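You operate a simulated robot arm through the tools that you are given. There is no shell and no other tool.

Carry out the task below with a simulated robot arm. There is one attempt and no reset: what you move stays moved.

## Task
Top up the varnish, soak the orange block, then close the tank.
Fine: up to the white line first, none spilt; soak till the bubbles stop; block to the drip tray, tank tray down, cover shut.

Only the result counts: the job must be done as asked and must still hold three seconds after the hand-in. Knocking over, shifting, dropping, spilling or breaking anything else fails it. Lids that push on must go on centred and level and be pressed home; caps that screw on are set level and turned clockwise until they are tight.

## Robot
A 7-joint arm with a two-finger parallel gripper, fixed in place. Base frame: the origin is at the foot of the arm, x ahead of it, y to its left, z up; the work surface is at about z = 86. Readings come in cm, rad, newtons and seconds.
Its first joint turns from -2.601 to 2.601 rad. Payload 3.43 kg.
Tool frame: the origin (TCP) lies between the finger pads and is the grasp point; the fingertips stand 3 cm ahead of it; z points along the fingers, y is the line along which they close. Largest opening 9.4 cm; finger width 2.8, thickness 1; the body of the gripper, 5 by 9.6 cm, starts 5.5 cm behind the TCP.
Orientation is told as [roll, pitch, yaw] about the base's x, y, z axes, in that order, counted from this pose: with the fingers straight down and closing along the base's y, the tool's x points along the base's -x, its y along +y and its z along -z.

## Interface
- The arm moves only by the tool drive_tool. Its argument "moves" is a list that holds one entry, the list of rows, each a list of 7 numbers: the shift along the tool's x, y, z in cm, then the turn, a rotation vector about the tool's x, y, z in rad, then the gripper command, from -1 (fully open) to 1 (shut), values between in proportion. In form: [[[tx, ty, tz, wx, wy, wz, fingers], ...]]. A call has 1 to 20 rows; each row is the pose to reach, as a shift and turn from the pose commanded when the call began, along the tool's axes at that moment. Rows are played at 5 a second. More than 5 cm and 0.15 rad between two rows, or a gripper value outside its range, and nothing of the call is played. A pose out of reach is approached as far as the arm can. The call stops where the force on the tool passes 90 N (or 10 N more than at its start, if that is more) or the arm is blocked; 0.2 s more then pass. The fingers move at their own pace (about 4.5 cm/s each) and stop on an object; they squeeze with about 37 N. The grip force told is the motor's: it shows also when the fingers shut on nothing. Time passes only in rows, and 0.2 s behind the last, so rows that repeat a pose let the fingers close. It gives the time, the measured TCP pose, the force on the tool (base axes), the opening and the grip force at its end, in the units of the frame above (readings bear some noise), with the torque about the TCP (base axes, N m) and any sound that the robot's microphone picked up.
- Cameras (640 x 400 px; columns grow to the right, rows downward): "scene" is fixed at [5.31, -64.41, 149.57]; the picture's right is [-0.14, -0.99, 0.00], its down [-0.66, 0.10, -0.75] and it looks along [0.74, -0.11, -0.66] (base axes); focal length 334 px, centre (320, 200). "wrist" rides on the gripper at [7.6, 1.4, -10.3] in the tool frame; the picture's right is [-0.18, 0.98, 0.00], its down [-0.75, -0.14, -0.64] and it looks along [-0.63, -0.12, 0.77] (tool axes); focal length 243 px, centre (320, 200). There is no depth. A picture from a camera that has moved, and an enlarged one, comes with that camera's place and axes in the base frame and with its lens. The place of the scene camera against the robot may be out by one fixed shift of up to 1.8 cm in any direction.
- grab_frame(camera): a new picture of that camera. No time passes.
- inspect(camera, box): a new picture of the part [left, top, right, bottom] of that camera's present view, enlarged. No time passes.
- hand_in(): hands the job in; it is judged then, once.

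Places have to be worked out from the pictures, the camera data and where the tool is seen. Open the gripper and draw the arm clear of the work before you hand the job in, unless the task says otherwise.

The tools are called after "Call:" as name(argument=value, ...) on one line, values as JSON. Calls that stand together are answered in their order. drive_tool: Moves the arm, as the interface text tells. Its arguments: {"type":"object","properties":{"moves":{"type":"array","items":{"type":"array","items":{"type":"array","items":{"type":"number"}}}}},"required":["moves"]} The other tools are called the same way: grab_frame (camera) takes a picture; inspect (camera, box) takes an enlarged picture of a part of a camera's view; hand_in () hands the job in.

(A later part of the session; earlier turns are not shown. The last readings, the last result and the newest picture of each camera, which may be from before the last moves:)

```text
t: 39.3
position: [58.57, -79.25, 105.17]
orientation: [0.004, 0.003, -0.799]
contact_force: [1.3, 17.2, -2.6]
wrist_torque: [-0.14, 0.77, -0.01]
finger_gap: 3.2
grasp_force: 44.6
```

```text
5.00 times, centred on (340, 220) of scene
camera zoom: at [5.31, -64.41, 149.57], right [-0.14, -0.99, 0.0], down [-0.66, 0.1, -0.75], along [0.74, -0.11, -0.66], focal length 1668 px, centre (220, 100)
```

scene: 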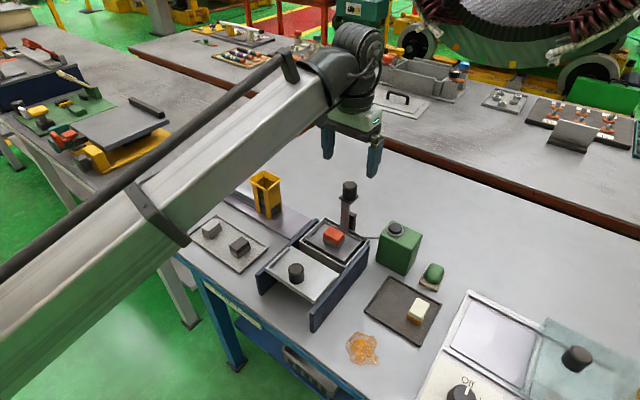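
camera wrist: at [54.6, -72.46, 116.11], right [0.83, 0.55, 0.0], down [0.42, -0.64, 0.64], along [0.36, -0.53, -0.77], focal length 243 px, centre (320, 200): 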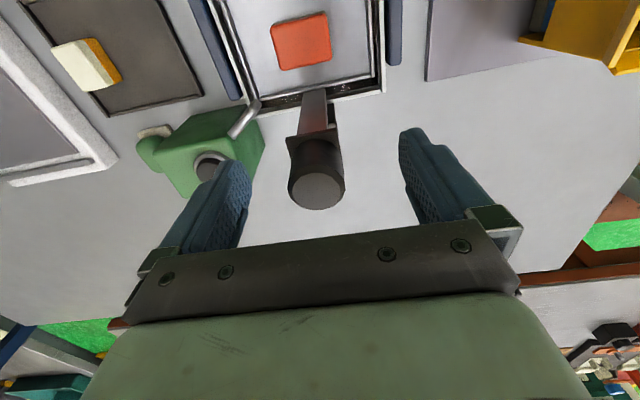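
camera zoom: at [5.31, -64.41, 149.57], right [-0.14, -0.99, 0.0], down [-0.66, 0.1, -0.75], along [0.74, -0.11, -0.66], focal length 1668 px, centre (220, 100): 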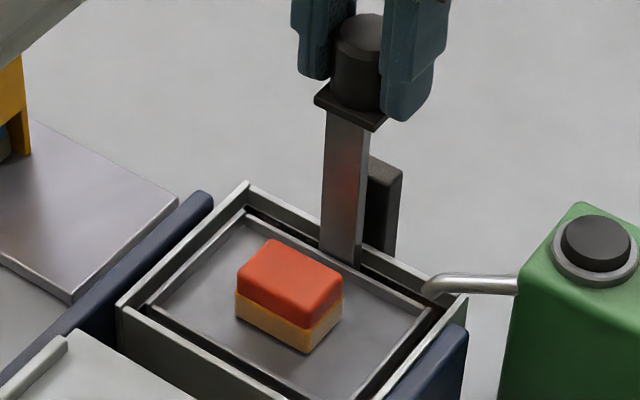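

The block's lower half is clearly amber now. I raise the last ~0.6 cm to the top.

Call:
drive_tool(moves=[[[0, 0.06, -0.2, 0, 0, 0, 1], [0, 0.1, -0.4, 0, 0, 0, 1], [0, 0.1, -0.55, 0, 0, 0, 1], [0, 0.1, -0.55, 0, 0, 0, 1]]])

Call:
inspect(camera="scene", box=[290, 180, 390, 260])

```text
t: 40.3
position: [58.62, -79.26, 105.78]
orientation: [0.003, 0.002, -0.8]
contact_force: [-12.2, 19.8, -6.7]
wrist_torque: [-0.82, 0.19, 0.07]
finger_gap: 3.16
grasp_force: 44.8
```

```text
5.00 times, centred on (340, 220) of scene
camera zoom: at [5.31, -64.41, 149.57], right [-0.14, -0.99, 0.0], down [-0.66, 0.1, -0.75], along [0.74, -0.11, -0.66], focal length 1668 px, centre (220, 100)
```

zoom: 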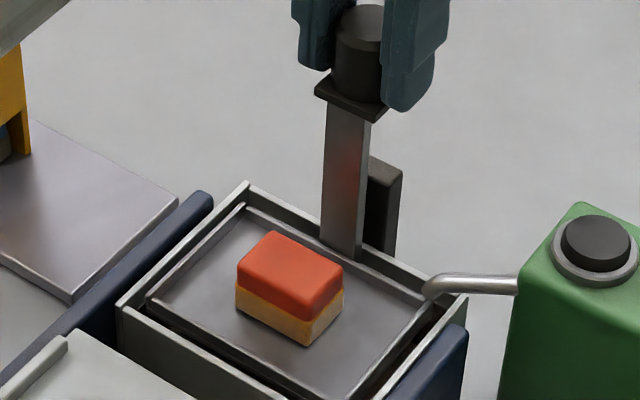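

At the top stop. I relieve the inward strain and release the knob, then check the tray stays up.

Call:
drive_tool(moves=[[[0.08, 0, 0.05, 0, 0, 0, 1], [0.15, 0, 0.08, 0, 0, 0, 1], [0.15, 0, 0.08, 0, 0, 0, -1], [0.15, 0, 0.08, 0, 0, 0, -1], [0.15, 0, 0.08, 0, 0, 0, -1], [0.15, 0, 0.08, 0, 0, 0, -1], [0.15, 0, 0.08, 0, 0, 0, -1]]])

Call:
inspect(camera="scene", box=[290, 170, 390, 260])

Call:
inspect(camera="wrist", box=[200, 0, 400, 125])

```text
t: 41.9
position: [58.72, -79.09, 105.61]
orientation: [0.003, 0.001, -0.799]
contact_force: [-0.7, 0.3, -0.1]
wrist_torque: [-0.02, 0.0, 0.0]
finger_gap: 9.4
grasp_force: 0.0
```

```text
4.44 times, centred on (340, 215) of scene
camera zoom: at [5.31, -64.41, 149.57], right [-0.14, -0.99, 0.0], down [-0.66, 0.1, -0.75], along [0.74, -0.11, -0.66], focal length 1482 px, centre (231, 133)
```

zoom: 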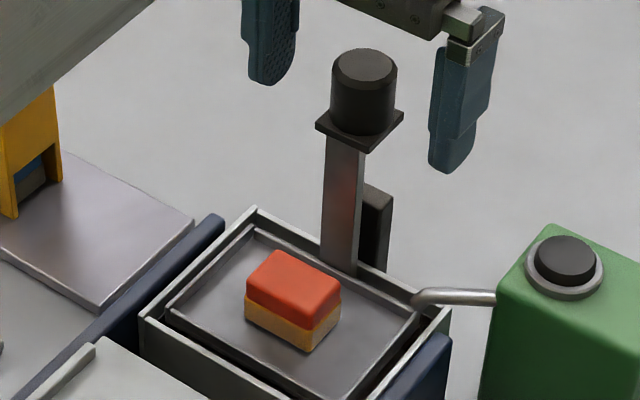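

```text
3.20 times, centred on (300, 62) of wrist
camera zoom: at [54.41, -72.57, 115.86], right [0.83, 0.55, 0.0], down [0.42, -0.64, 0.64], along [0.36, -0.53, -0.77], focal length 776 px, centre (384, 640)
```

zoom: 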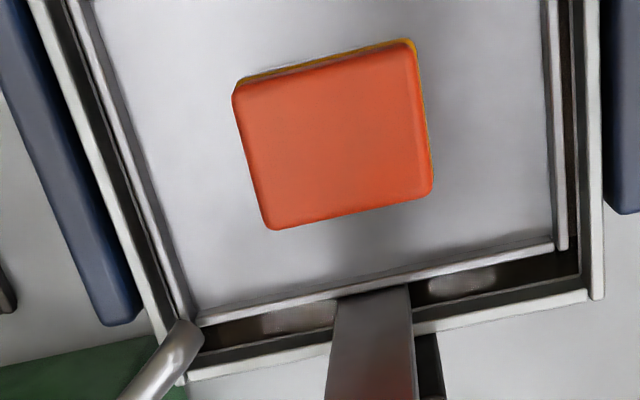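

The tray stays up and the block's lower half is amber. Block centre computes to ≈(54.9,-75.3), top z≈95.7, bottom ≈93.0, 3.9 cm along v by 2.7 cm along u. I lift off the knob, move above the block with a slight outward tilt (to keep the hand clear of the knob) and a 6.5 cm opening.

Call:
drive_tool(moves=[[[0, 0, -2.5, 0, 0, 0, -1], [0, 0, -5, 0, 0, 0, -1], [0, 0, -7, 0, 0, 0, -0.6], [1.8, 0, -7, 0, 0, 0, -0.383], [3.7, -0.1, -7, 0, -0.05, -0.01, -0.383], [5.56, -0.11, -6, 0, -0.1, -0.028, -0.383], [5.56, -0.11, -4, 0, -0.15, -0.028, -0.383], [5.56, -0.11, -1.5, 0, -0.15, -0.028, -0.383], [5.56, -0.11, 0, 0, -0.15, -0.028, -0.383]]])

Call:
grab_frame(camera="wrist")

Call:
grab_frame(camera="scene")

```text
t: 43.9
position: [54.99, -75.01, 105.71]
orientation: [0.001, -0.151, -0.773]
contact_force: [0.2, 0.1, -1.0]
wrist_torque: [0.02, -0.02, 0.02]
finger_gap: 6.52
grasp_force: 0.1
```

```text
taken
camera wrist: at [49.39, -67.64, 114.75], right [0.82, 0.58, 0.03], down [0.37, -0.55, 0.75], along [0.45, -0.6, -0.66], focal length 243 px, centre (320, 200)
```

wrist: 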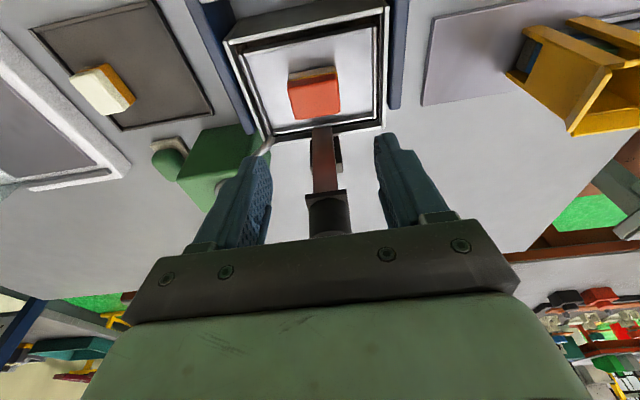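

```text
taken
```

scene: 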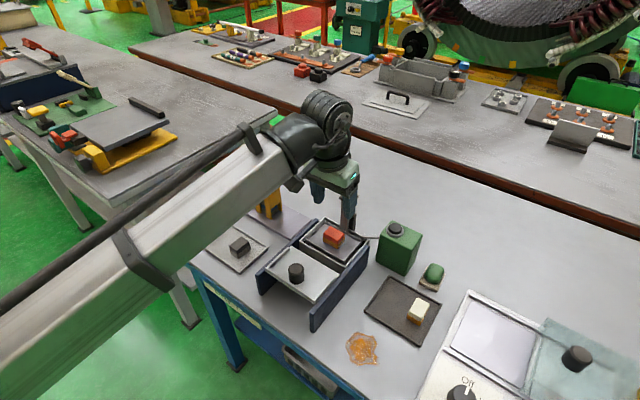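

I zoom to verify the block position relative to the fingers from this pose.

Call:
inspect(camera="wrist", box=[250, 40, 410, 140])

Call:
inspect(camera="scene", box=[270, 150, 390, 260])

```text
4.00 times, centred on (330, 90) of wrist
camera zoom: at [49.39, -67.64, 114.75], right [0.82, 0.58, 0.03], down [0.37, -0.55, 0.75], along [0.45, -0.6, -0.66], focal length 970 px, centre (280, 640)
```

zoom: 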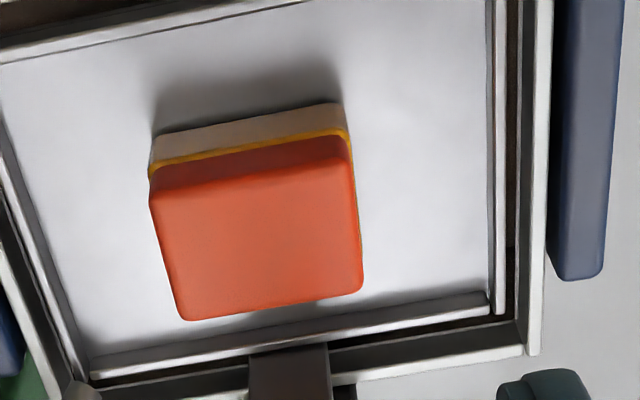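

```text
3.64 times, centred on (330, 205) of scene
camera zoom: at [5.31, -64.41, 149.57], right [-0.14, -0.99, 0.0], down [-0.66, 0.1, -0.75], along [0.74, -0.11, -0.66], focal length 1213 px, centre (284, 182)
```

zoom: 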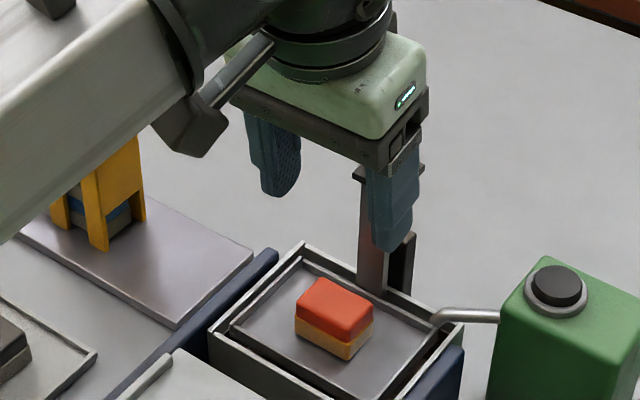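

Before picking up, I compare the coating on this block with the already-soaked cream block.

Call:
inspect(camera="scene", box=[318, 222, 350, 252])

Call:
inspect(camera="scene", box=[402, 294, 438, 326])

Call:
inspect(camera="wrist", box=[60, 50, 150, 130])

```text
13.33 times, centred on (334, 237) of scene
camera zoom: at [5.31, -64.41, 149.57], right [-0.14, -0.99, 0.0], down [-0.66, 0.1, -0.75], along [0.74, -0.11, -0.66], focal length 4447 px, centre (133, -293)
```

zoom: 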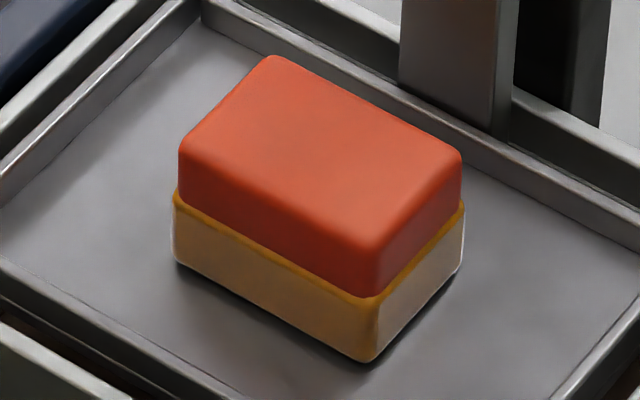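

```text
12.50 times, centred on (420, 310) of scene
camera zoom: at [5.31, -64.41, 149.57], right [-0.14, -0.99, 0.0], down [-0.66, 0.1, -0.75], along [0.74, -0.11, -0.66], focal length 4169 px, centre (-930, -1175)
```

zoom: 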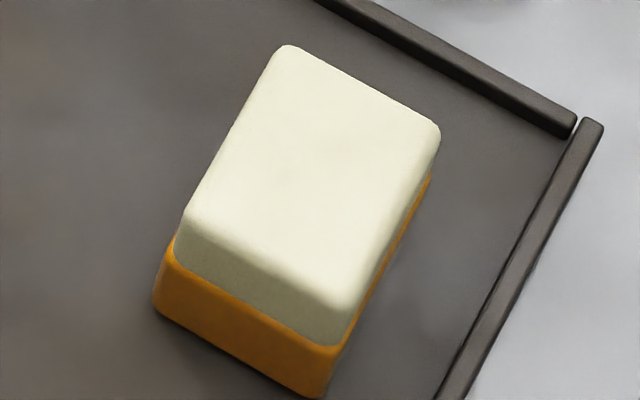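

```text
5.00 times, centred on (105, 90) of wrist
camera zoom: at [49.39, -67.64, 114.75], right [0.82, 0.58, 0.03], down [0.37, -0.55, 0.75], along [0.45, -0.6, -0.66], focal length 1213 px, centre (1395, 750)
```

zoom: 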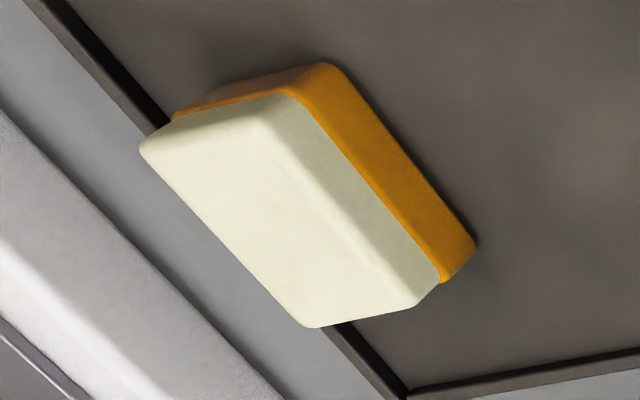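

The glossy wet sides just reflect the tray; the amber rim matches the cream block, so it is soaked. Block centre is at +0.17 outward, -0.12 along v from the TCP. I descend so the tips grip mainly the upper orange part (TCP z≈97.3).

Call:
drive_tool(moves=[[[0.25, -0.03, 1.5, 0, 0, 0, -0.383], [0.5, -0.06, 3, 0, 0, 0, -0.383], [0.76, -0.09, 4.5, 0, 0, 0, -0.383], [1.02, -0.12, 6, 0, 0, 0, -0.383], [1.22, -0.12, 7.2, 0, 0, 0, -0.383], [1.413, -0.12, 8.29, 0, 0, 0, -0.383]]])

Call:
grab_frame(camera="wrist")

Call:
inspect(camera="scene", box=[280, 170, 400, 260])

```text
t: 45.3
position: [54.48, -75.31, 97.1]
orientation: [0.002, -0.151, -0.772]
contact_force: [0.1, -0.2, 0.4]
wrist_torque: [-0.04, 0.03, 0.0]
finger_gap: 6.52
grasp_force: 0.0
```

```text
taken
camera wrist: at [49.05, -67.85, 106.17], right [0.82, 0.58, 0.03], down [0.37, -0.55, 0.75], along [0.45, -0.6, -0.66], focal length 243 px, centre (320, 200)
```

wrist: 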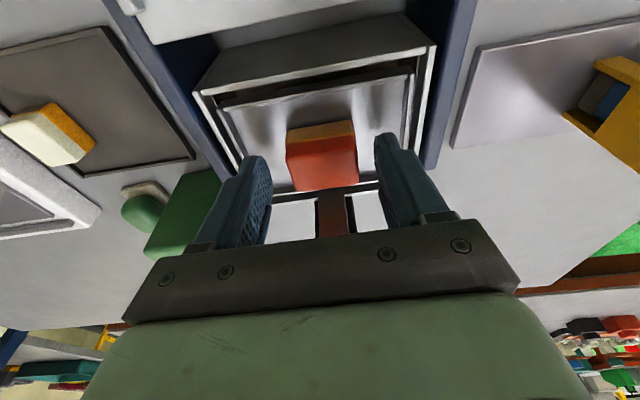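

```text
4.44 times, centred on (340, 215) of scene
camera zoom: at [5.31, -64.41, 149.57], right [-0.14, -0.99, 0.0], down [-0.66, 0.1, -0.75], along [0.74, -0.11, -0.66], focal length 1482 px, centre (231, 133)
```

zoom: 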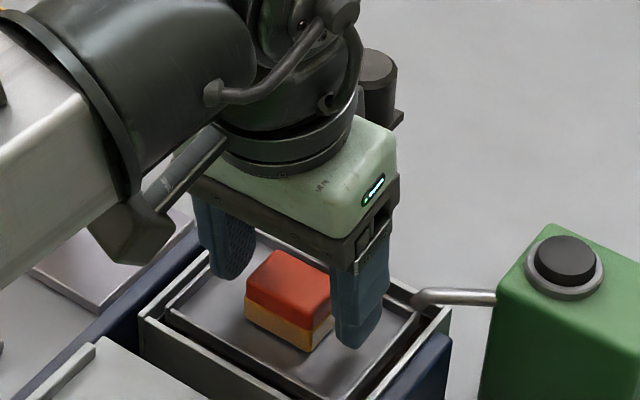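

Fingers straddle the block, tips ≈94.2. I close the gripper.

Call:
drive_tool(moves=[[[0, 0, 0, 0, 0, 0, 0.1], [0, 0, 0, 0, 0, 0, 0.5], [0, 0, 0, 0, 0, 0, 1], [0, 0, 0, 0, 0, 0, 1], [0, 0, 0, 0, 0, 0, 1]]])

Call:
inspect(camera="scene", box=[280, 190, 400, 260])

Call:
inspect(camera="wrist", box=[220, 90, 420, 215])

```text
t: 46.5
position: [54.5, -75.26, 97.23]
orientation: [0.003, -0.149, -0.769]
contact_force: [-0.2, 0.5, 0.6]
wrist_torque: [0.0, -0.02, 0.02]
finger_gap: 4.09
grasp_force: 37.1
```

```text
5.33 times, centred on (340, 225) of scene
camera zoom: at [5.31, -64.41, 149.57], right [-0.14, -0.99, 0.0], down [-0.66, 0.1, -0.75], along [0.74, -0.11, -0.66], focal length 1779 px, centre (213, 67)
```

zoom: 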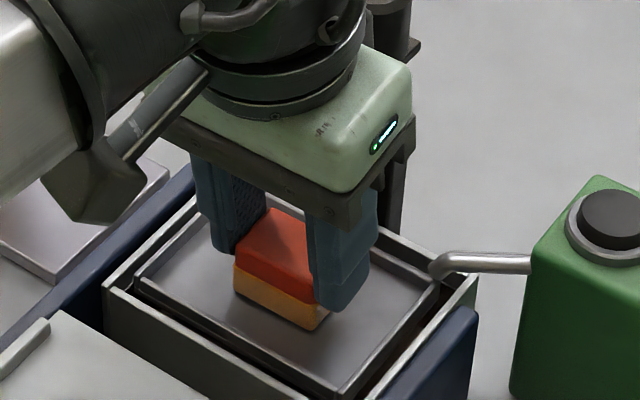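

```text
3.20 times, centred on (320, 152) of wrist
camera zoom: at [49.06, -67.85, 106.16], right [0.82, 0.58, 0.03], down [0.37, -0.55, 0.75], along [0.45, -0.6, -0.66], focal length 776 px, centre (320, 352)
```

zoom: 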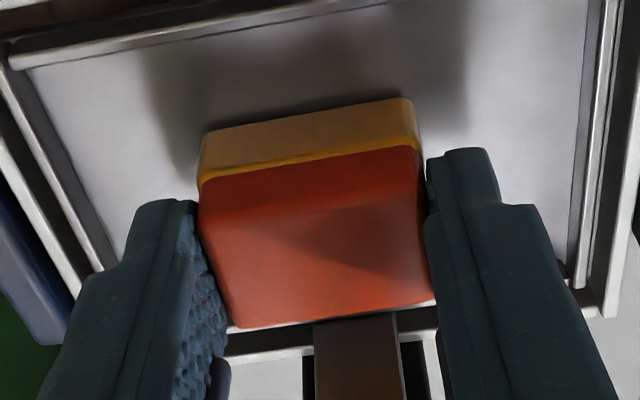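

Gripped: gap 4.09 cm, 37 N. I lift gently straight up 1 cm and check.

Call:
drive_tool(moves=[[[-0.04, 0, -0.25, 0, 0, 0, 1], [-0.075, 0, -0.5, 0, 0, 0, 1], [-0.11, 0, -0.75, 0, 0, 0, 1], [-0.15, 0, -0.99, 0, 0, 0, 1]]])

Call:
inspect(camera="scene", box=[280, 190, 400, 260])

```text
t: 47.5
position: [54.34, -75.21, 98.25]
orientation: [0.002, -0.151, -0.772]
contact_force: [0.1, -0.4, -0.8]
wrist_torque: [-0.01, 0.01, -0.01]
finger_gap: 4.09
grasp_force: 36.6
```

```text
5.33 times, centred on (340, 225) of scene
camera zoom: at [5.31, -64.41, 149.57], right [-0.14, -0.99, 0.0], down [-0.66, 0.1, -0.75], along [0.74, -0.11, -0.66], focal length 1779 px, centre (213, 67)
```

zoom: 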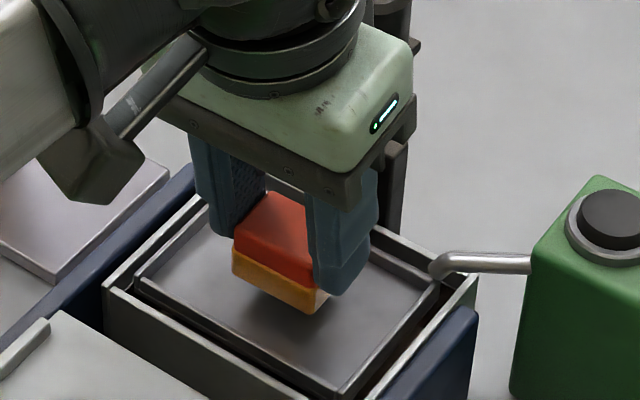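

The block is lifted cleanly and the tray stayed. I raise it well clear and carry it over toward the drip tray's free (+v) half near (41.8,-85.2), bringing the tool back to vertical.

Call:
drive_tool(moves=[[[-0.26, 0, -1.73, 0, 0, 0, 1], [-0.53, 0, -3.46, 0, 0, 0, 1], [-0.79, 0, -5.19, 0, 0, 0, 1], [-1.05, 0, -6.92, 0, 0, 0, 1], [-0.73, -2.65, -6.97, 0, 0.025, 0, 1], [-0.4, -5.3, -7.02, 0, 0.05, 0, 1], [-0.07, -7.95, -7.07, 0, 0.075, 0, 1], [0.25, -10.6, -7.12, 0, 0.1, 0, 1], [0.58, -13.25, -7.17, 0, 0.125, 0, 1], [0.904, -15.89, -7.22, 0, 0.15, 0, 1]]])

Call:
grab_frame(camera="wrist")

Call:
grab_frame(camera="scene")

```text
t: 49.7
position: [42.27, -85.12, 105.09]
orientation: [0.0, 0.002, -0.771]
contact_force: [0.6, 0.8, 0.0]
wrist_torque: [0.02, 0.02, 0.0]
finger_gap: 4.11
grasp_force: 36.3
```

```text
taken
camera wrist: at [37.72, -78.72, 115.49], right [0.82, 0.58, 0.0], down [0.44, -0.63, 0.64], along [0.37, -0.52, -0.77], focal length 243 px, centre (320, 200)
```

wrist: 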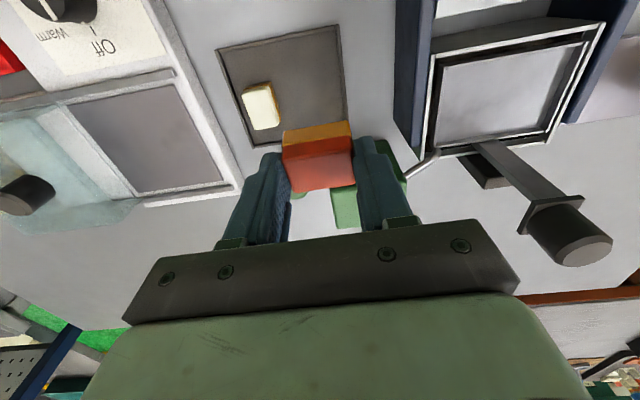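

```text
taken
```

scene: 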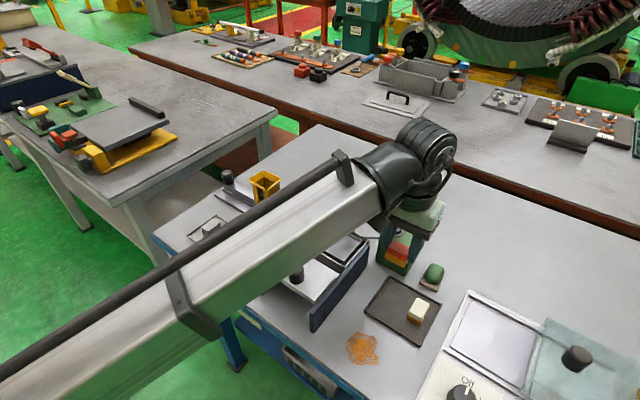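

I zoom in on the drip tray and the held block to fix the placement spot relative to the cream block.

Call:
inspect(camera="wrist", box=[205, 15, 365, 160])

Call:
inspect(camera="scene", box=[350, 220, 450, 360])

```text
2.76 times, centred on (285, 88) of wrist
camera zoom: at [37.72, -78.72, 115.49], right [0.82, 0.58, 0.0], down [0.44, -0.63, 0.64], along [0.37, -0.52, -0.77], focal length 669 px, centre (417, 510)
```

zoom: 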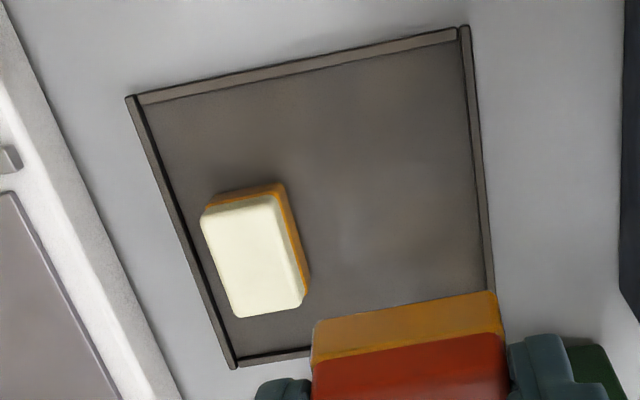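

```text
2.86 times, centred on (400, 290) of scene
camera zoom: at [5.31, -64.41, 149.57], right [-0.14, -0.99, 0.0], down [-0.66, 0.1, -0.75], along [0.74, -0.11, -0.66], focal length 953 px, centre (91, -57)
```

zoom: 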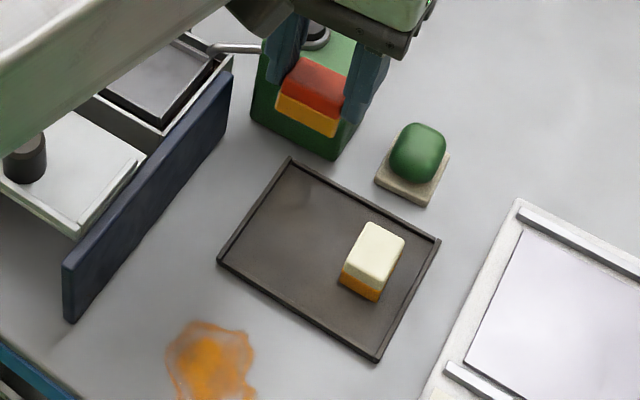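

Tray spans 12.4 × 11 cm; the cream block occupies its -v part (its +v edge 1.3 cm left of centre). I'll set the orange block at v≈+2.7 from tray centre. The block was grasped with the tool tilted 0.15, so I restore that tilt to make it level, shift -0.9 along v and descend partway.

Call:
drive_tool(moves=[[[0, -0.45, 0.5, 0, -0.075, 0, 1], [0, -0.9, 2, 0, -0.15, 0, 1], [0, -0.9, 4, 0, -0.15, 0, 1], [0, -0.9, 6, 0, -0.15, 0, 1], [0, -0.9, 8, 0, -0.15, 0, 1], [0, -0.9, 9.5, 0, -0.15, 0, 1]]])

Call:
grab_frame(camera="wrist")

Call:
inspect(camera="scene", box=[340, 240, 460, 360])

```text
t: 51.1
position: [41.37, -85.96, 95.72]
orientation: [0.001, -0.149, -0.772]
contact_force: [-0.3, 0.4, -0.3]
wrist_torque: [-0.02, 0.0, -0.02]
finger_gap: 4.12
grasp_force: 37.3
```

```text
taken
camera wrist: at [35.98, -78.56, 104.65], right [0.82, 0.58, 0.03], down [0.37, -0.55, 0.75], along [0.45, -0.6, -0.66], focal length 243 px, centre (320, 200)
```

wrist: 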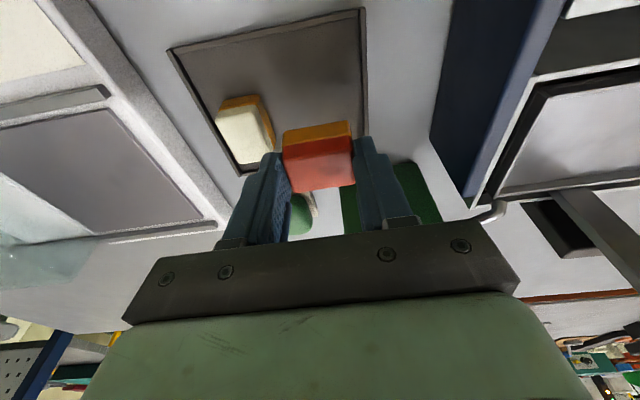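

```text
3.33 times, centred on (400, 300) of scene
camera zoom: at [5.31, -64.41, 149.57], right [-0.14, -0.99, 0.0], down [-0.66, 0.1, -0.75], along [0.74, -0.11, -0.66], focal length 1112 px, centre (53, -133)
```

zoom: 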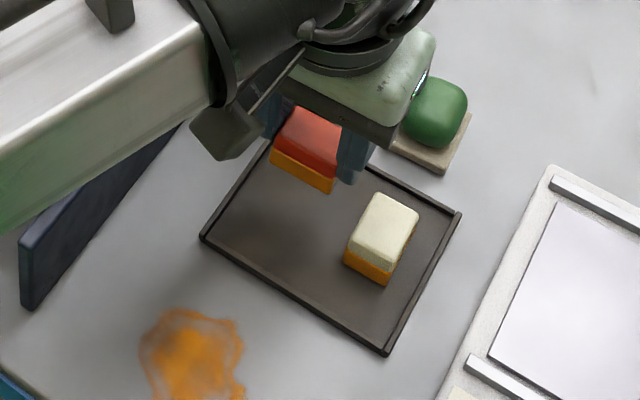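

Block hangs level above the free part of the tray, at v≈+2.5 from centre. I add +0.2 and descend to about 0.6 cm above the tray floor.

Call:
drive_tool(moves=[[[0.17, 0.1, 1.1, 0, 0, 0, 1], [0.33, 0.2, 2.2, 0, 0, 0, 1], [0.5, 0.2, 3.3, 0, 0, 0, 1], [0.6, 0.2, 3.95, 0, 0, 0, 1]]])

Call:
inspect(camera="wrist", box=[190, 20, 400, 180])

Call:
inspect(camera="scene", box=[360, 260, 440, 330])

```text
t: 52.1
position: [41.6, -85.71, 91.84]
orientation: [-0.001, -0.15, -0.77]
contact_force: [0.1, -0.4, -0.5]
wrist_torque: [-0.02, 0.02, 0.02]
finger_gap: 4.1
grasp_force: 37.0
```

```text
2.50 times, centred on (295, 100) of wrist
camera zoom: at [36.14, -78.3, 100.9], right [0.82, 0.58, 0.03], down [0.37, -0.55, 0.75], along [0.45, -0.6, -0.66], focal length 606 px, centre (382, 450)
```

zoom: 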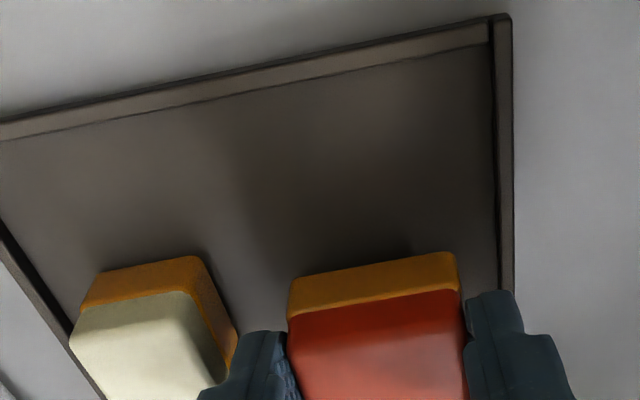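

```text
5.71 times, centred on (400, 295) of scene
camera zoom: at [5.31, -64.41, 149.57], right [-0.14, -0.99, 0.0], down [-0.66, 0.1, -0.75], along [0.74, -0.11, -0.66], focal length 1906 px, centre (-137, -343)
```

zoom: 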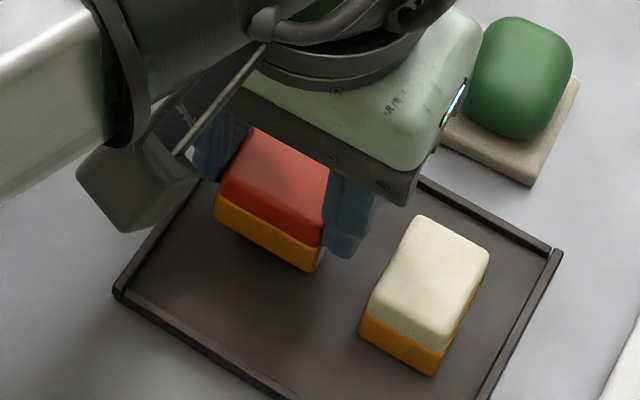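

Both clearances look fine. I now lower in fine steps toward contact with the tray floor (expected ~1.2 cm further).

Call:
drive_tool(moves=[[[0.03, 0, 0.2, 0, 0, 0, 1], [0.06, 0, 0.4, 0, 0, 0, 1], [0.09, 0, 0.6, 0, 0, 0, 1], [0.12, 0, 0.8, 0, 0, 0, 1]]])

Call:
inspect(camera="scene", box=[360, 260, 440, 330])

Call:
inspect(camera="wrist", box=[190, 20, 400, 180])

```text
t: 53.1
position: [41.6, -85.78, 91.09]
orientation: [0.002, -0.151, -0.772]
contact_force: [-0.2, 0.3, 8.9]
wrist_torque: [0.12, -0.13, 0.0]
finger_gap: 4.1
grasp_force: 36.9
```

```text
5.71 times, centred on (400, 295) of scene
camera zoom: at [5.31, -64.41, 149.57], right [-0.14, -0.99, 0.0], down [-0.66, 0.1, -0.75], along [0.74, -0.11, -0.66], focal length 1906 px, centre (-137, -343)
```

zoom: 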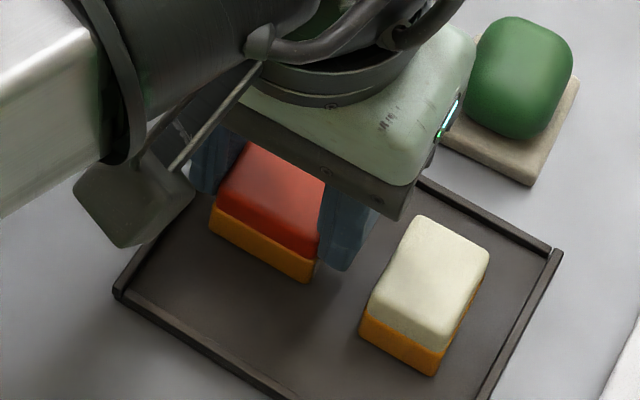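

```text
2.50 times, centred on (295, 100) of wrist
camera zoom: at [36.16, -78.29, 100.05], right [0.82, 0.58, 0.03], down [0.37, -0.55, 0.75], along [0.45, -0.6, -0.66], focal length 606 px, centre (382, 450)
```

zoom: 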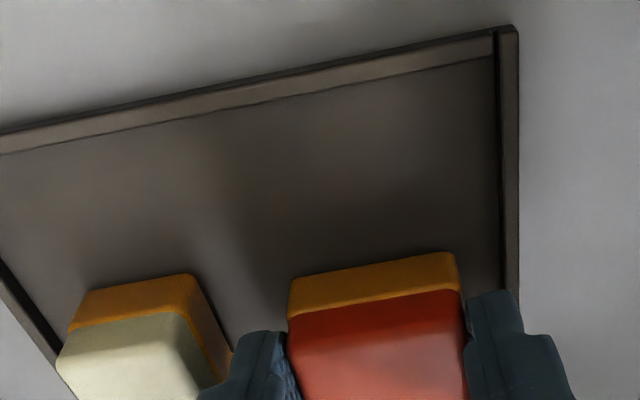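

Contact: 8.9 N upward at TCP z≈91.0. I look closely to confirm it is the block's base on the tray floor and not a finger on the lip.

Call:
inspect(camera="scene", box=[376, 274, 408, 300])

Call:
inspect(camera="wrist", box=[280, 100, 380, 162])

```text
15.38 times, centred on (392, 287) of scene
camera zoom: at [5.31, -64.41, 149.57], right [-0.14, -0.99, 0.0], down [-0.66, 0.1, -0.75], along [0.74, -0.11, -0.66], focal length 5131 px, centre (-788, -1138)
```

zoom: 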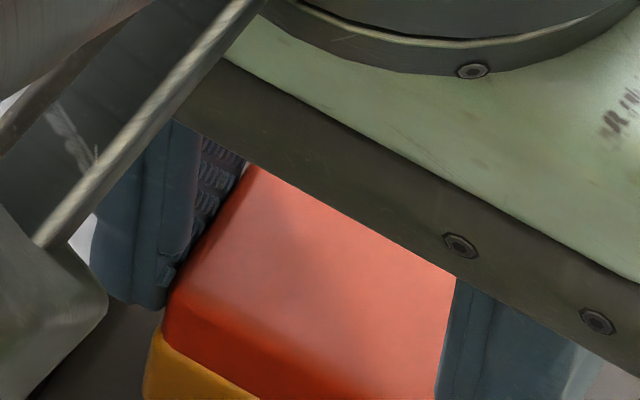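

```text
6.40 times, centred on (330, 131) of wrist
camera zoom: at [36.16, -78.29, 100.05], right [0.82, 0.58, 0.03], down [0.37, -0.55, 0.75], along [0.45, -0.6, -0.66], focal length 1553 px, centre (256, 642)
```

zoom: 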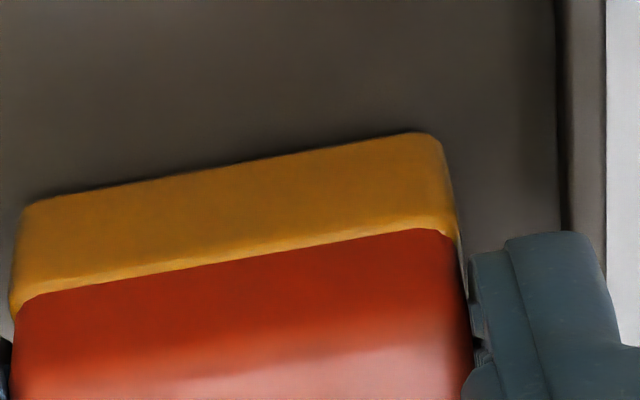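

The block's base sits tight on the tray with only a contact shadow. I release by opening to ~4.9 cm only, to stay clear of the cream block.

Call:
drive_tool(moves=[[[0, 0, 0, 0, 0, 0, 0.1], [0, 0, 0, 0, 0, 0, -0.03], [0, 0, 0, 0, 0, 0, -0.03], [0, 0, 0, 0, 0, 0, -0.03]]])

Call:
inspect(camera="wrist", box=[190, 20, 400, 180])

Call:
inspect(camera="scene", box=[360, 260, 440, 330])

```text
t: 54.1
position: [41.47, -85.83, 90.94]
orientation: [0.001, -0.149, -0.773]
contact_force: [0.1, 0.3, 0.3]
wrist_torque: [-0.03, 0.0, 0.05]
finger_gap: 4.84
grasp_force: 0.2
```

```text
2.50 times, centred on (295, 100) of wrist
camera zoom: at [36.16, -78.32, 99.97], right [0.82, 0.58, 0.03], down [0.37, -0.55, 0.75], along [0.45, -0.6, -0.66], focal length 606 px, centre (382, 450)
```

zoom: 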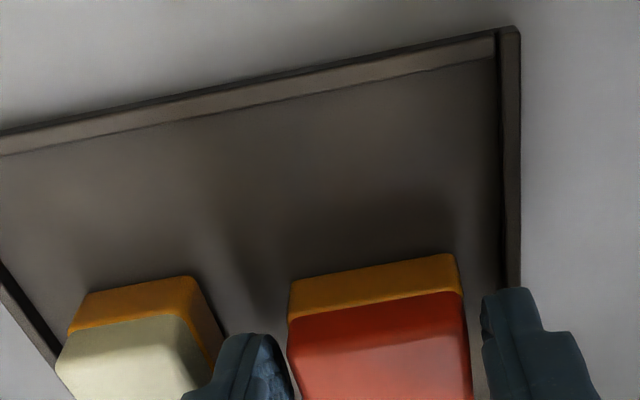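

```text
5.71 times, centred on (400, 295) of scene
camera zoom: at [5.31, -64.41, 149.57], right [-0.14, -0.99, 0.0], down [-0.66, 0.1, -0.75], along [0.74, -0.11, -0.66], focal length 1906 px, centre (-137, -343)
```

zoom: 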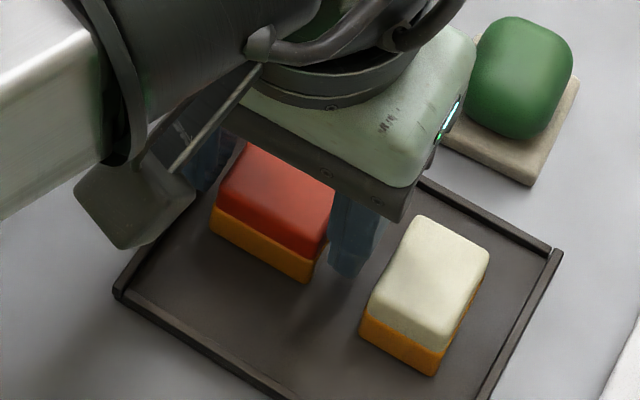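

Force dropped to zero and the block stays put on the drip tray beside the cream one. I lift straight up and away.

Call:
drive_tool(moves=[[[-0.06, 0, -0.4, 0, 0, 0, -0.03], [-0.15, 0, -1.0, 0, 0, 0, -0.03], [-0.3, 0, -2.0, 0, 0, 0, -0.03], [-0.53, 0, -3.5, 0, 0, 0, -0.03], [-0.83, 0, -5.5, 0, 0, 0, -0.03], [-1.2, 0, -8, 0, 0, 0, -0.03], [-1.6, 0, -10.5, 0, 0, 0, -0.03]]])

Call:
inspect(camera="wrist", box=[160, 0, 400, 150])

Call:
inspect(camera="scene", box=[340, 250, 460, 360])

```text
t: 55.7
position: [41.62, -85.86, 101.62]
orientation: [0.0, -0.151, -0.771]
contact_force: [0.9, -0.6, -0.3]
wrist_torque: [-0.01, 0.02, -0.01]
finger_gap: 4.82
grasp_force: 0.0
```

```text
2.67 times, centred on (280, 75) of wrist
camera zoom: at [36.18, -78.34, 110.66], right [0.82, 0.58, 0.03], down [0.37, -0.55, 0.75], along [0.45, -0.6, -0.66], focal length 647 px, centre (427, 533)
```

zoom: 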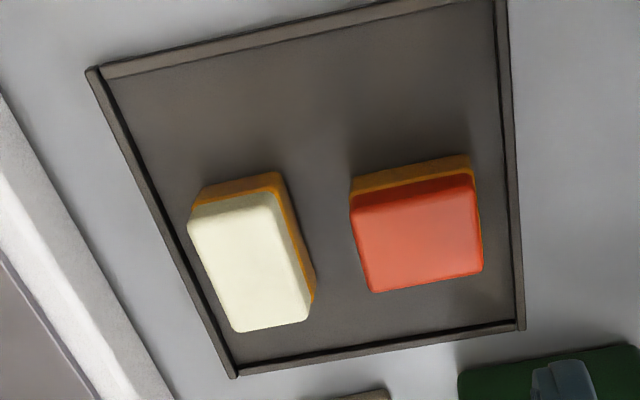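

```text
3.64 times, centred on (400, 305) of scene
camera zoom: at [5.31, -64.41, 149.57], right [-0.14, -0.99, 0.0], down [-0.66, 0.1, -0.75], along [0.74, -0.11, -0.66], focal length 1213 px, centre (29, -182)
```

zoom: 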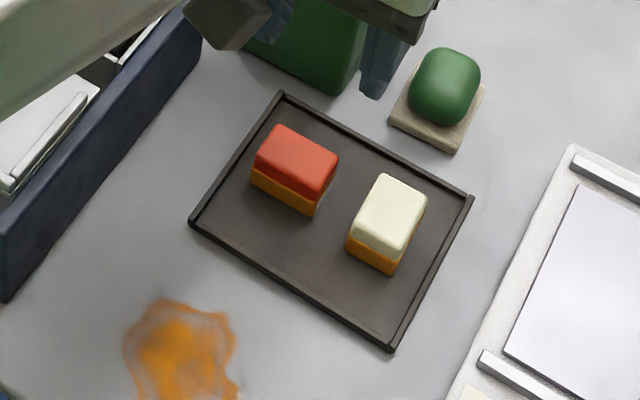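

The orange block rests squarely in the drip tray. Next I close the fingers and move above the lift knob to push the tank tray down.

Call:
drive_tool(moves=[[[-0.39, 0, -2.57, 0, 0, 0, -0.03], [-0.78, 0, -5.14, 0, 0, 0, 0.5], [-1.17, 0, -7.7, 0, 0, 0, 1], [-1.564, 0, -10.28, 0, 0, 0, 1], [-2.65, 2.38, -10.11, 0, 0.02, 0, 1], [-3.75, 4.76, -9.95, 0, 0.043, 0, 1], [-4.84, 7.14, -9.78, 0, 0.064, 0, 1], [-5.93, 9.52, -9.62, 0, 0.086, 0, 1], [-7.02, 11.9, -9.45, 0, 0.107, 0, 1], [-8.12, 14.28, -9.29, 0, 0.128, 0, 1], [-9.21, 16.66, -9.12, 0, 0.15, 0, 1]]])

Call:
grab_frame(camera="wrist")

Call:
inspect(camera="scene", box=[290, 130, 410, 250])

```text
t: 58.1
position: [58.75, -79.47, 112.0]
orientation: [0.0, 0.003, -0.771]
contact_force: [-0.6, 0.4, 0.5]
wrist_torque: [-0.01, 0.01, 0.0]
finger_gap: 0.0
grasp_force: 32.1
```

```text
taken
camera wrist: at [54.43, -73.07, 122.15], right [0.82, 0.58, 0.0], down [0.44, -0.63, 0.64], along [0.37, -0.52, -0.77], focal length 243 px, centre (320, 200)
```

wrist: 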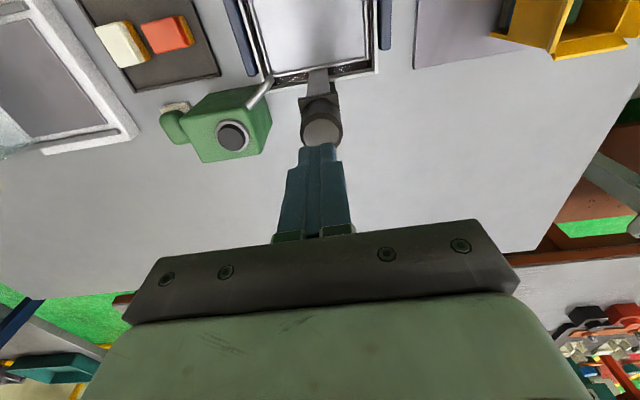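

```text
3.33 times, centred on (350, 190) of scene
camera zoom: at [5.31, -64.41, 149.57], right [-0.14, -0.99, 0.0], down [-0.66, 0.1, -0.75], along [0.74, -0.11, -0.66], focal length 1112 px, centre (220, 233)
```

zoom: 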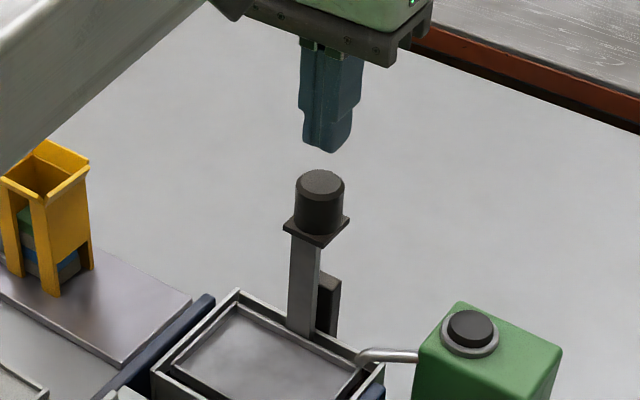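

The knob is 0.4 cm inward and 0.3 cm +v of my fingertips; I correct that and descend to just above the knob, then start pushing.

Call:
drive_tool(moves=[[[0.2, 0.15, 0.7, 0, 0, 0, 1], [0.4, 0.3, 1.5, 0, 0, 0, 1], [0.4, 0.3, 2.3, 0, 0, 0, 1], [0.4, 0.3, 2.9, 0, 0, 0, 1]]])

Call:
inspect(camera="scene", box=[310, 160, 390, 240])

Call:
inspect(camera="wrist", box=[260, 90, 380, 190])

```text
t: 59.1
position: [58.71, -78.76, 109.08]
orientation: [0.003, 0.0, -0.772]
contact_force: [-0.2, 0.3, 0.2]
wrist_torque: [-0.01, 0.01, 0.0]
finger_gap: 0.0
grasp_force: 33.0
```

```text
5.00 times, centred on (350, 200) of scene
camera zoom: at [5.31, -64.41, 149.57], right [-0.14, -0.99, 0.0], down [-0.66, 0.1, -0.75], along [0.74, -0.11, -0.66], focal length 1668 px, centre (170, 200)
```

zoom: 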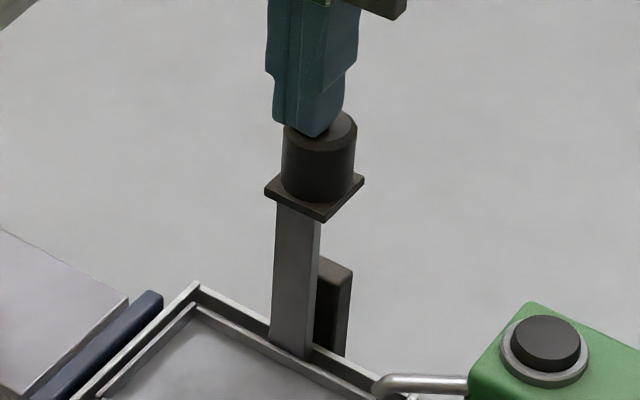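

```text
4.00 times, centred on (320, 140) of wrist
camera zoom: at [54.33, -72.28, 119.32], right [0.82, 0.58, 0.0], down [0.44, -0.63, 0.64], along [0.37, -0.52, -0.77], focal length 970 px, centre (320, 440)
```

zoom: 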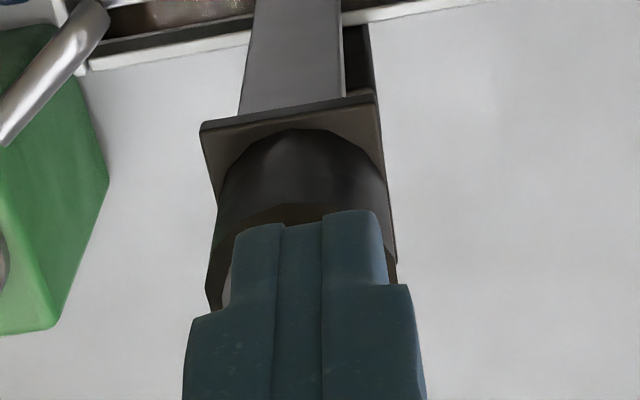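

The fingertips sit ~0.5 cm off-centre (inward/+v) of the knob, so I shift back to centre before pushing.

Call:
drive_tool(moves=[[[-0.22, -0.18, -0.2, 0, 0, 0, 1], [-0.45, -0.37, -0.2, 0, 0, 0, 1], [-0.45, -0.37, 0, 0, 0, 0, 1]]])

Call:
inspect(camera="scene", box=[310, 160, 390, 240])

Call:
inspect(camera="wrist", box=[260, 90, 380, 190])

```text
t: 59.9
position: [58.61, -79.36, 109.14]
orientation: [0.0, 0.001, -0.772]
contact_force: [0.3, 0.2, -0.1]
wrist_torque: [0.01, 0.0, 0.0]
finger_gap: 0.0
grasp_force: 32.9
```

```text
5.00 times, centred on (350, 200) of scene
camera zoom: at [5.31, -64.41, 149.57], right [-0.14, -0.99, 0.0], down [-0.66, 0.1, -0.75], along [0.74, -0.11, -0.66], focal length 1668 px, centre (170, 200)
```

zoom: 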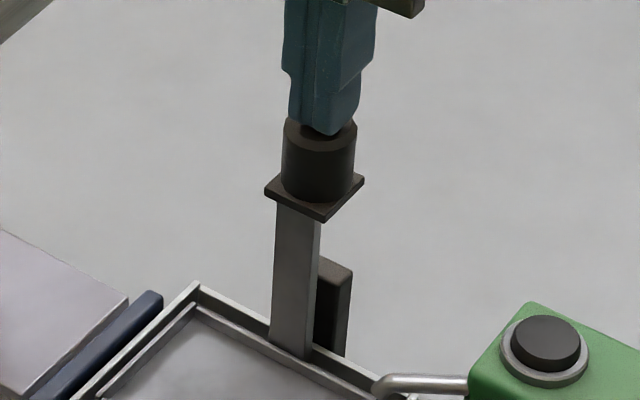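

```text
4.00 times, centred on (320, 140) of wrist
camera zoom: at [54.26, -72.94, 119.38], right [0.82, 0.58, 0.0], down [0.44, -0.63, 0.64], along [0.37, -0.52, -0.77], focal length 970 px, centre (320, 440)
```

zoom: 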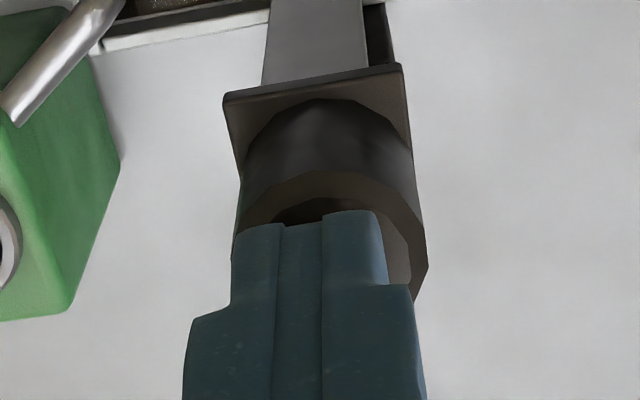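

Centred. I push down slowly in 0.25 cm steps.

Call:
drive_tool(moves=[[[0, 0.05, 0.25, 0, 0, 0, 1], [0, 0.1, 0.5, 0, 0, 0, 1], [0, 0.1, 0.75, 0, 0, 0, 1], [0, 0.1, 1.0, 0, 0, 0, 1], [0, 0.1, 1.25, 0, 0, 0, 1], [0, 0.1, 1.5, 0, 0, 0, 1], [0, 0.1, 1.75, 0, 0, 0, 1], [0, 0.1, 2.0, 0, 0, 0, 1], [0, 0.1, 2.25, 0, 0, 0, 1], [0, 0.1, 2.5, 0, 0, 0, 1]]])

Call:
inspect(camera="scene", box=[290, 170, 390, 260])

```text
t: 62.1
position: [58.58, -79.22, 106.57]
orientation: [-0.001, -0.002, -0.773]
contact_force: [0.4, -1.3, 1.7]
wrist_torque: [-0.08, -0.01, 0.04]
finger_gap: 0.01
grasp_force: 33.0
```

```text
4.44 times, centred on (340, 215) of scene
camera zoom: at [5.31, -64.41, 149.57], right [-0.14, -0.99, 0.0], down [-0.66, 0.1, -0.75], along [0.74, -0.11, -0.66], focal length 1482 px, centre (231, 133)
```

zoom: 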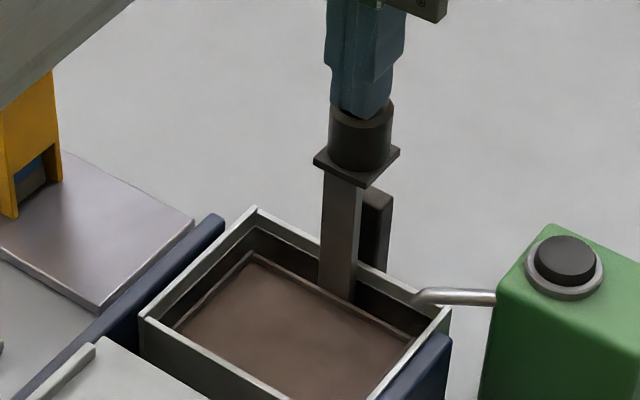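

Pushing works smoothly (≈2 N). I continue to the bottom stop.

Call:
drive_tool(moves=[[[0, 0, 0.25, 0, 0, 0, 1], [0, 0, 0.5, 0, 0, 0, 1], [0, 0, 0.75, 0, 0, 0, 1], [0, 0, 1.0, 0, 0, 0, 1], [0, 0, 1.25, 0, 0, 0, 1], [0, 0, 1.5, 0, 0, 0, 1], [0, 0, 1.75, 0, 0, 0, 1], [0, 0, 2.0, 0, 0, 0, 1], [0, 0, 2.25, 0, 0, 0, 1]]])

Call:
inspect(camera="scene", box=[290, 170, 390, 260])

```text
t: 64.1
position: [58.79, -79.27, 104.14]
orientation: [0.001, -0.001, -0.77]
contact_force: [-2.4, 0.2, 3.0]
wrist_torque: [0.02, 0.13, 0.03]
finger_gap: 0.0
grasp_force: 33.1
```

```text
4.44 times, centred on (340, 215) of scene
camera zoom: at [5.31, -64.41, 149.57], right [-0.14, -0.99, 0.0], down [-0.66, 0.1, -0.75], along [0.74, -0.11, -0.66], focal length 1482 px, centre (231, 133)
```

zoom: 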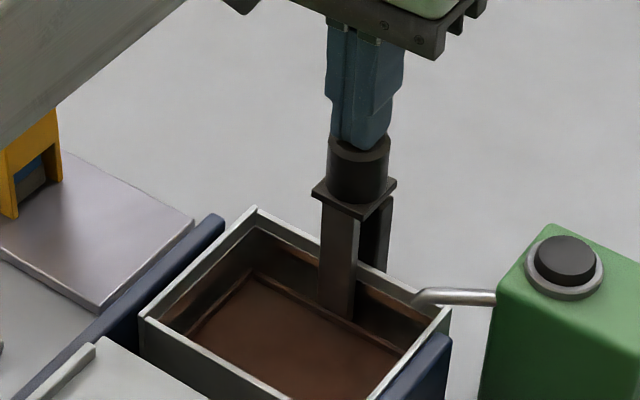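

Close to the bottom; I continue in finer steps until the stop is felt.

Call:
drive_tool(moves=[[[0, 0, 0.15, 0, 0, 0, 1], [0, 0, 0.3, 0, 0, 0, 1], [0, 0, 0.45, 0, 0, 0, 1], [0, 0, 0.6, 0, 0, 0, 1]]])

```text
t: 65.1
position: [58.93, -79.3, 103.93]
orientation: [-0.001, -0.002, -0.771]
contact_force: [0.1, -3.4, 10.1]
wrist_torque: [0.01, 0.09, -0.01]
finger_gap: 0.0
grasp_force: 33.4
```

10 N – the stop is being reached. One more 0.2 cm press to seat it fully.

Call:
drive_tool(moves=[[[0, 0, 0.1, 0, 0, 0, 1], [0, 0, 0.2, 0, 0, 0, 1], [0, 0, 0.2, 0, 0, 0, 1]]])

Call:
inspect(camera="scene", box=[290, 170, 390, 260])

```text
t: 65.9
position: [58.91, -79.25, 103.8]
orientation: [0.003, -0.005, -0.772]
contact_force: [14.7, -10.3, 47.0]
wrist_torque: [0.2, 0.03, -0.3]
finger_gap: 0.0
grasp_force: 32.4
```

```text
4.44 times, centred on (340, 215) of scene
camera zoom: at [5.31, -64.41, 149.57], right [-0.14, -0.99, 0.0], down [-0.66, 0.1, -0.75], along [0.74, -0.11, -0.66], focal length 1482 px, centre (231, 133)
```

zoom: 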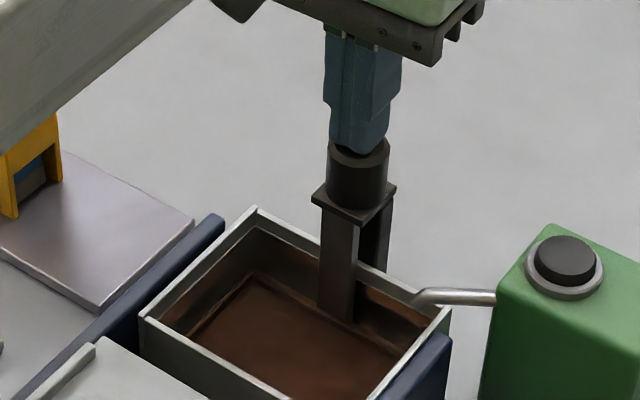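

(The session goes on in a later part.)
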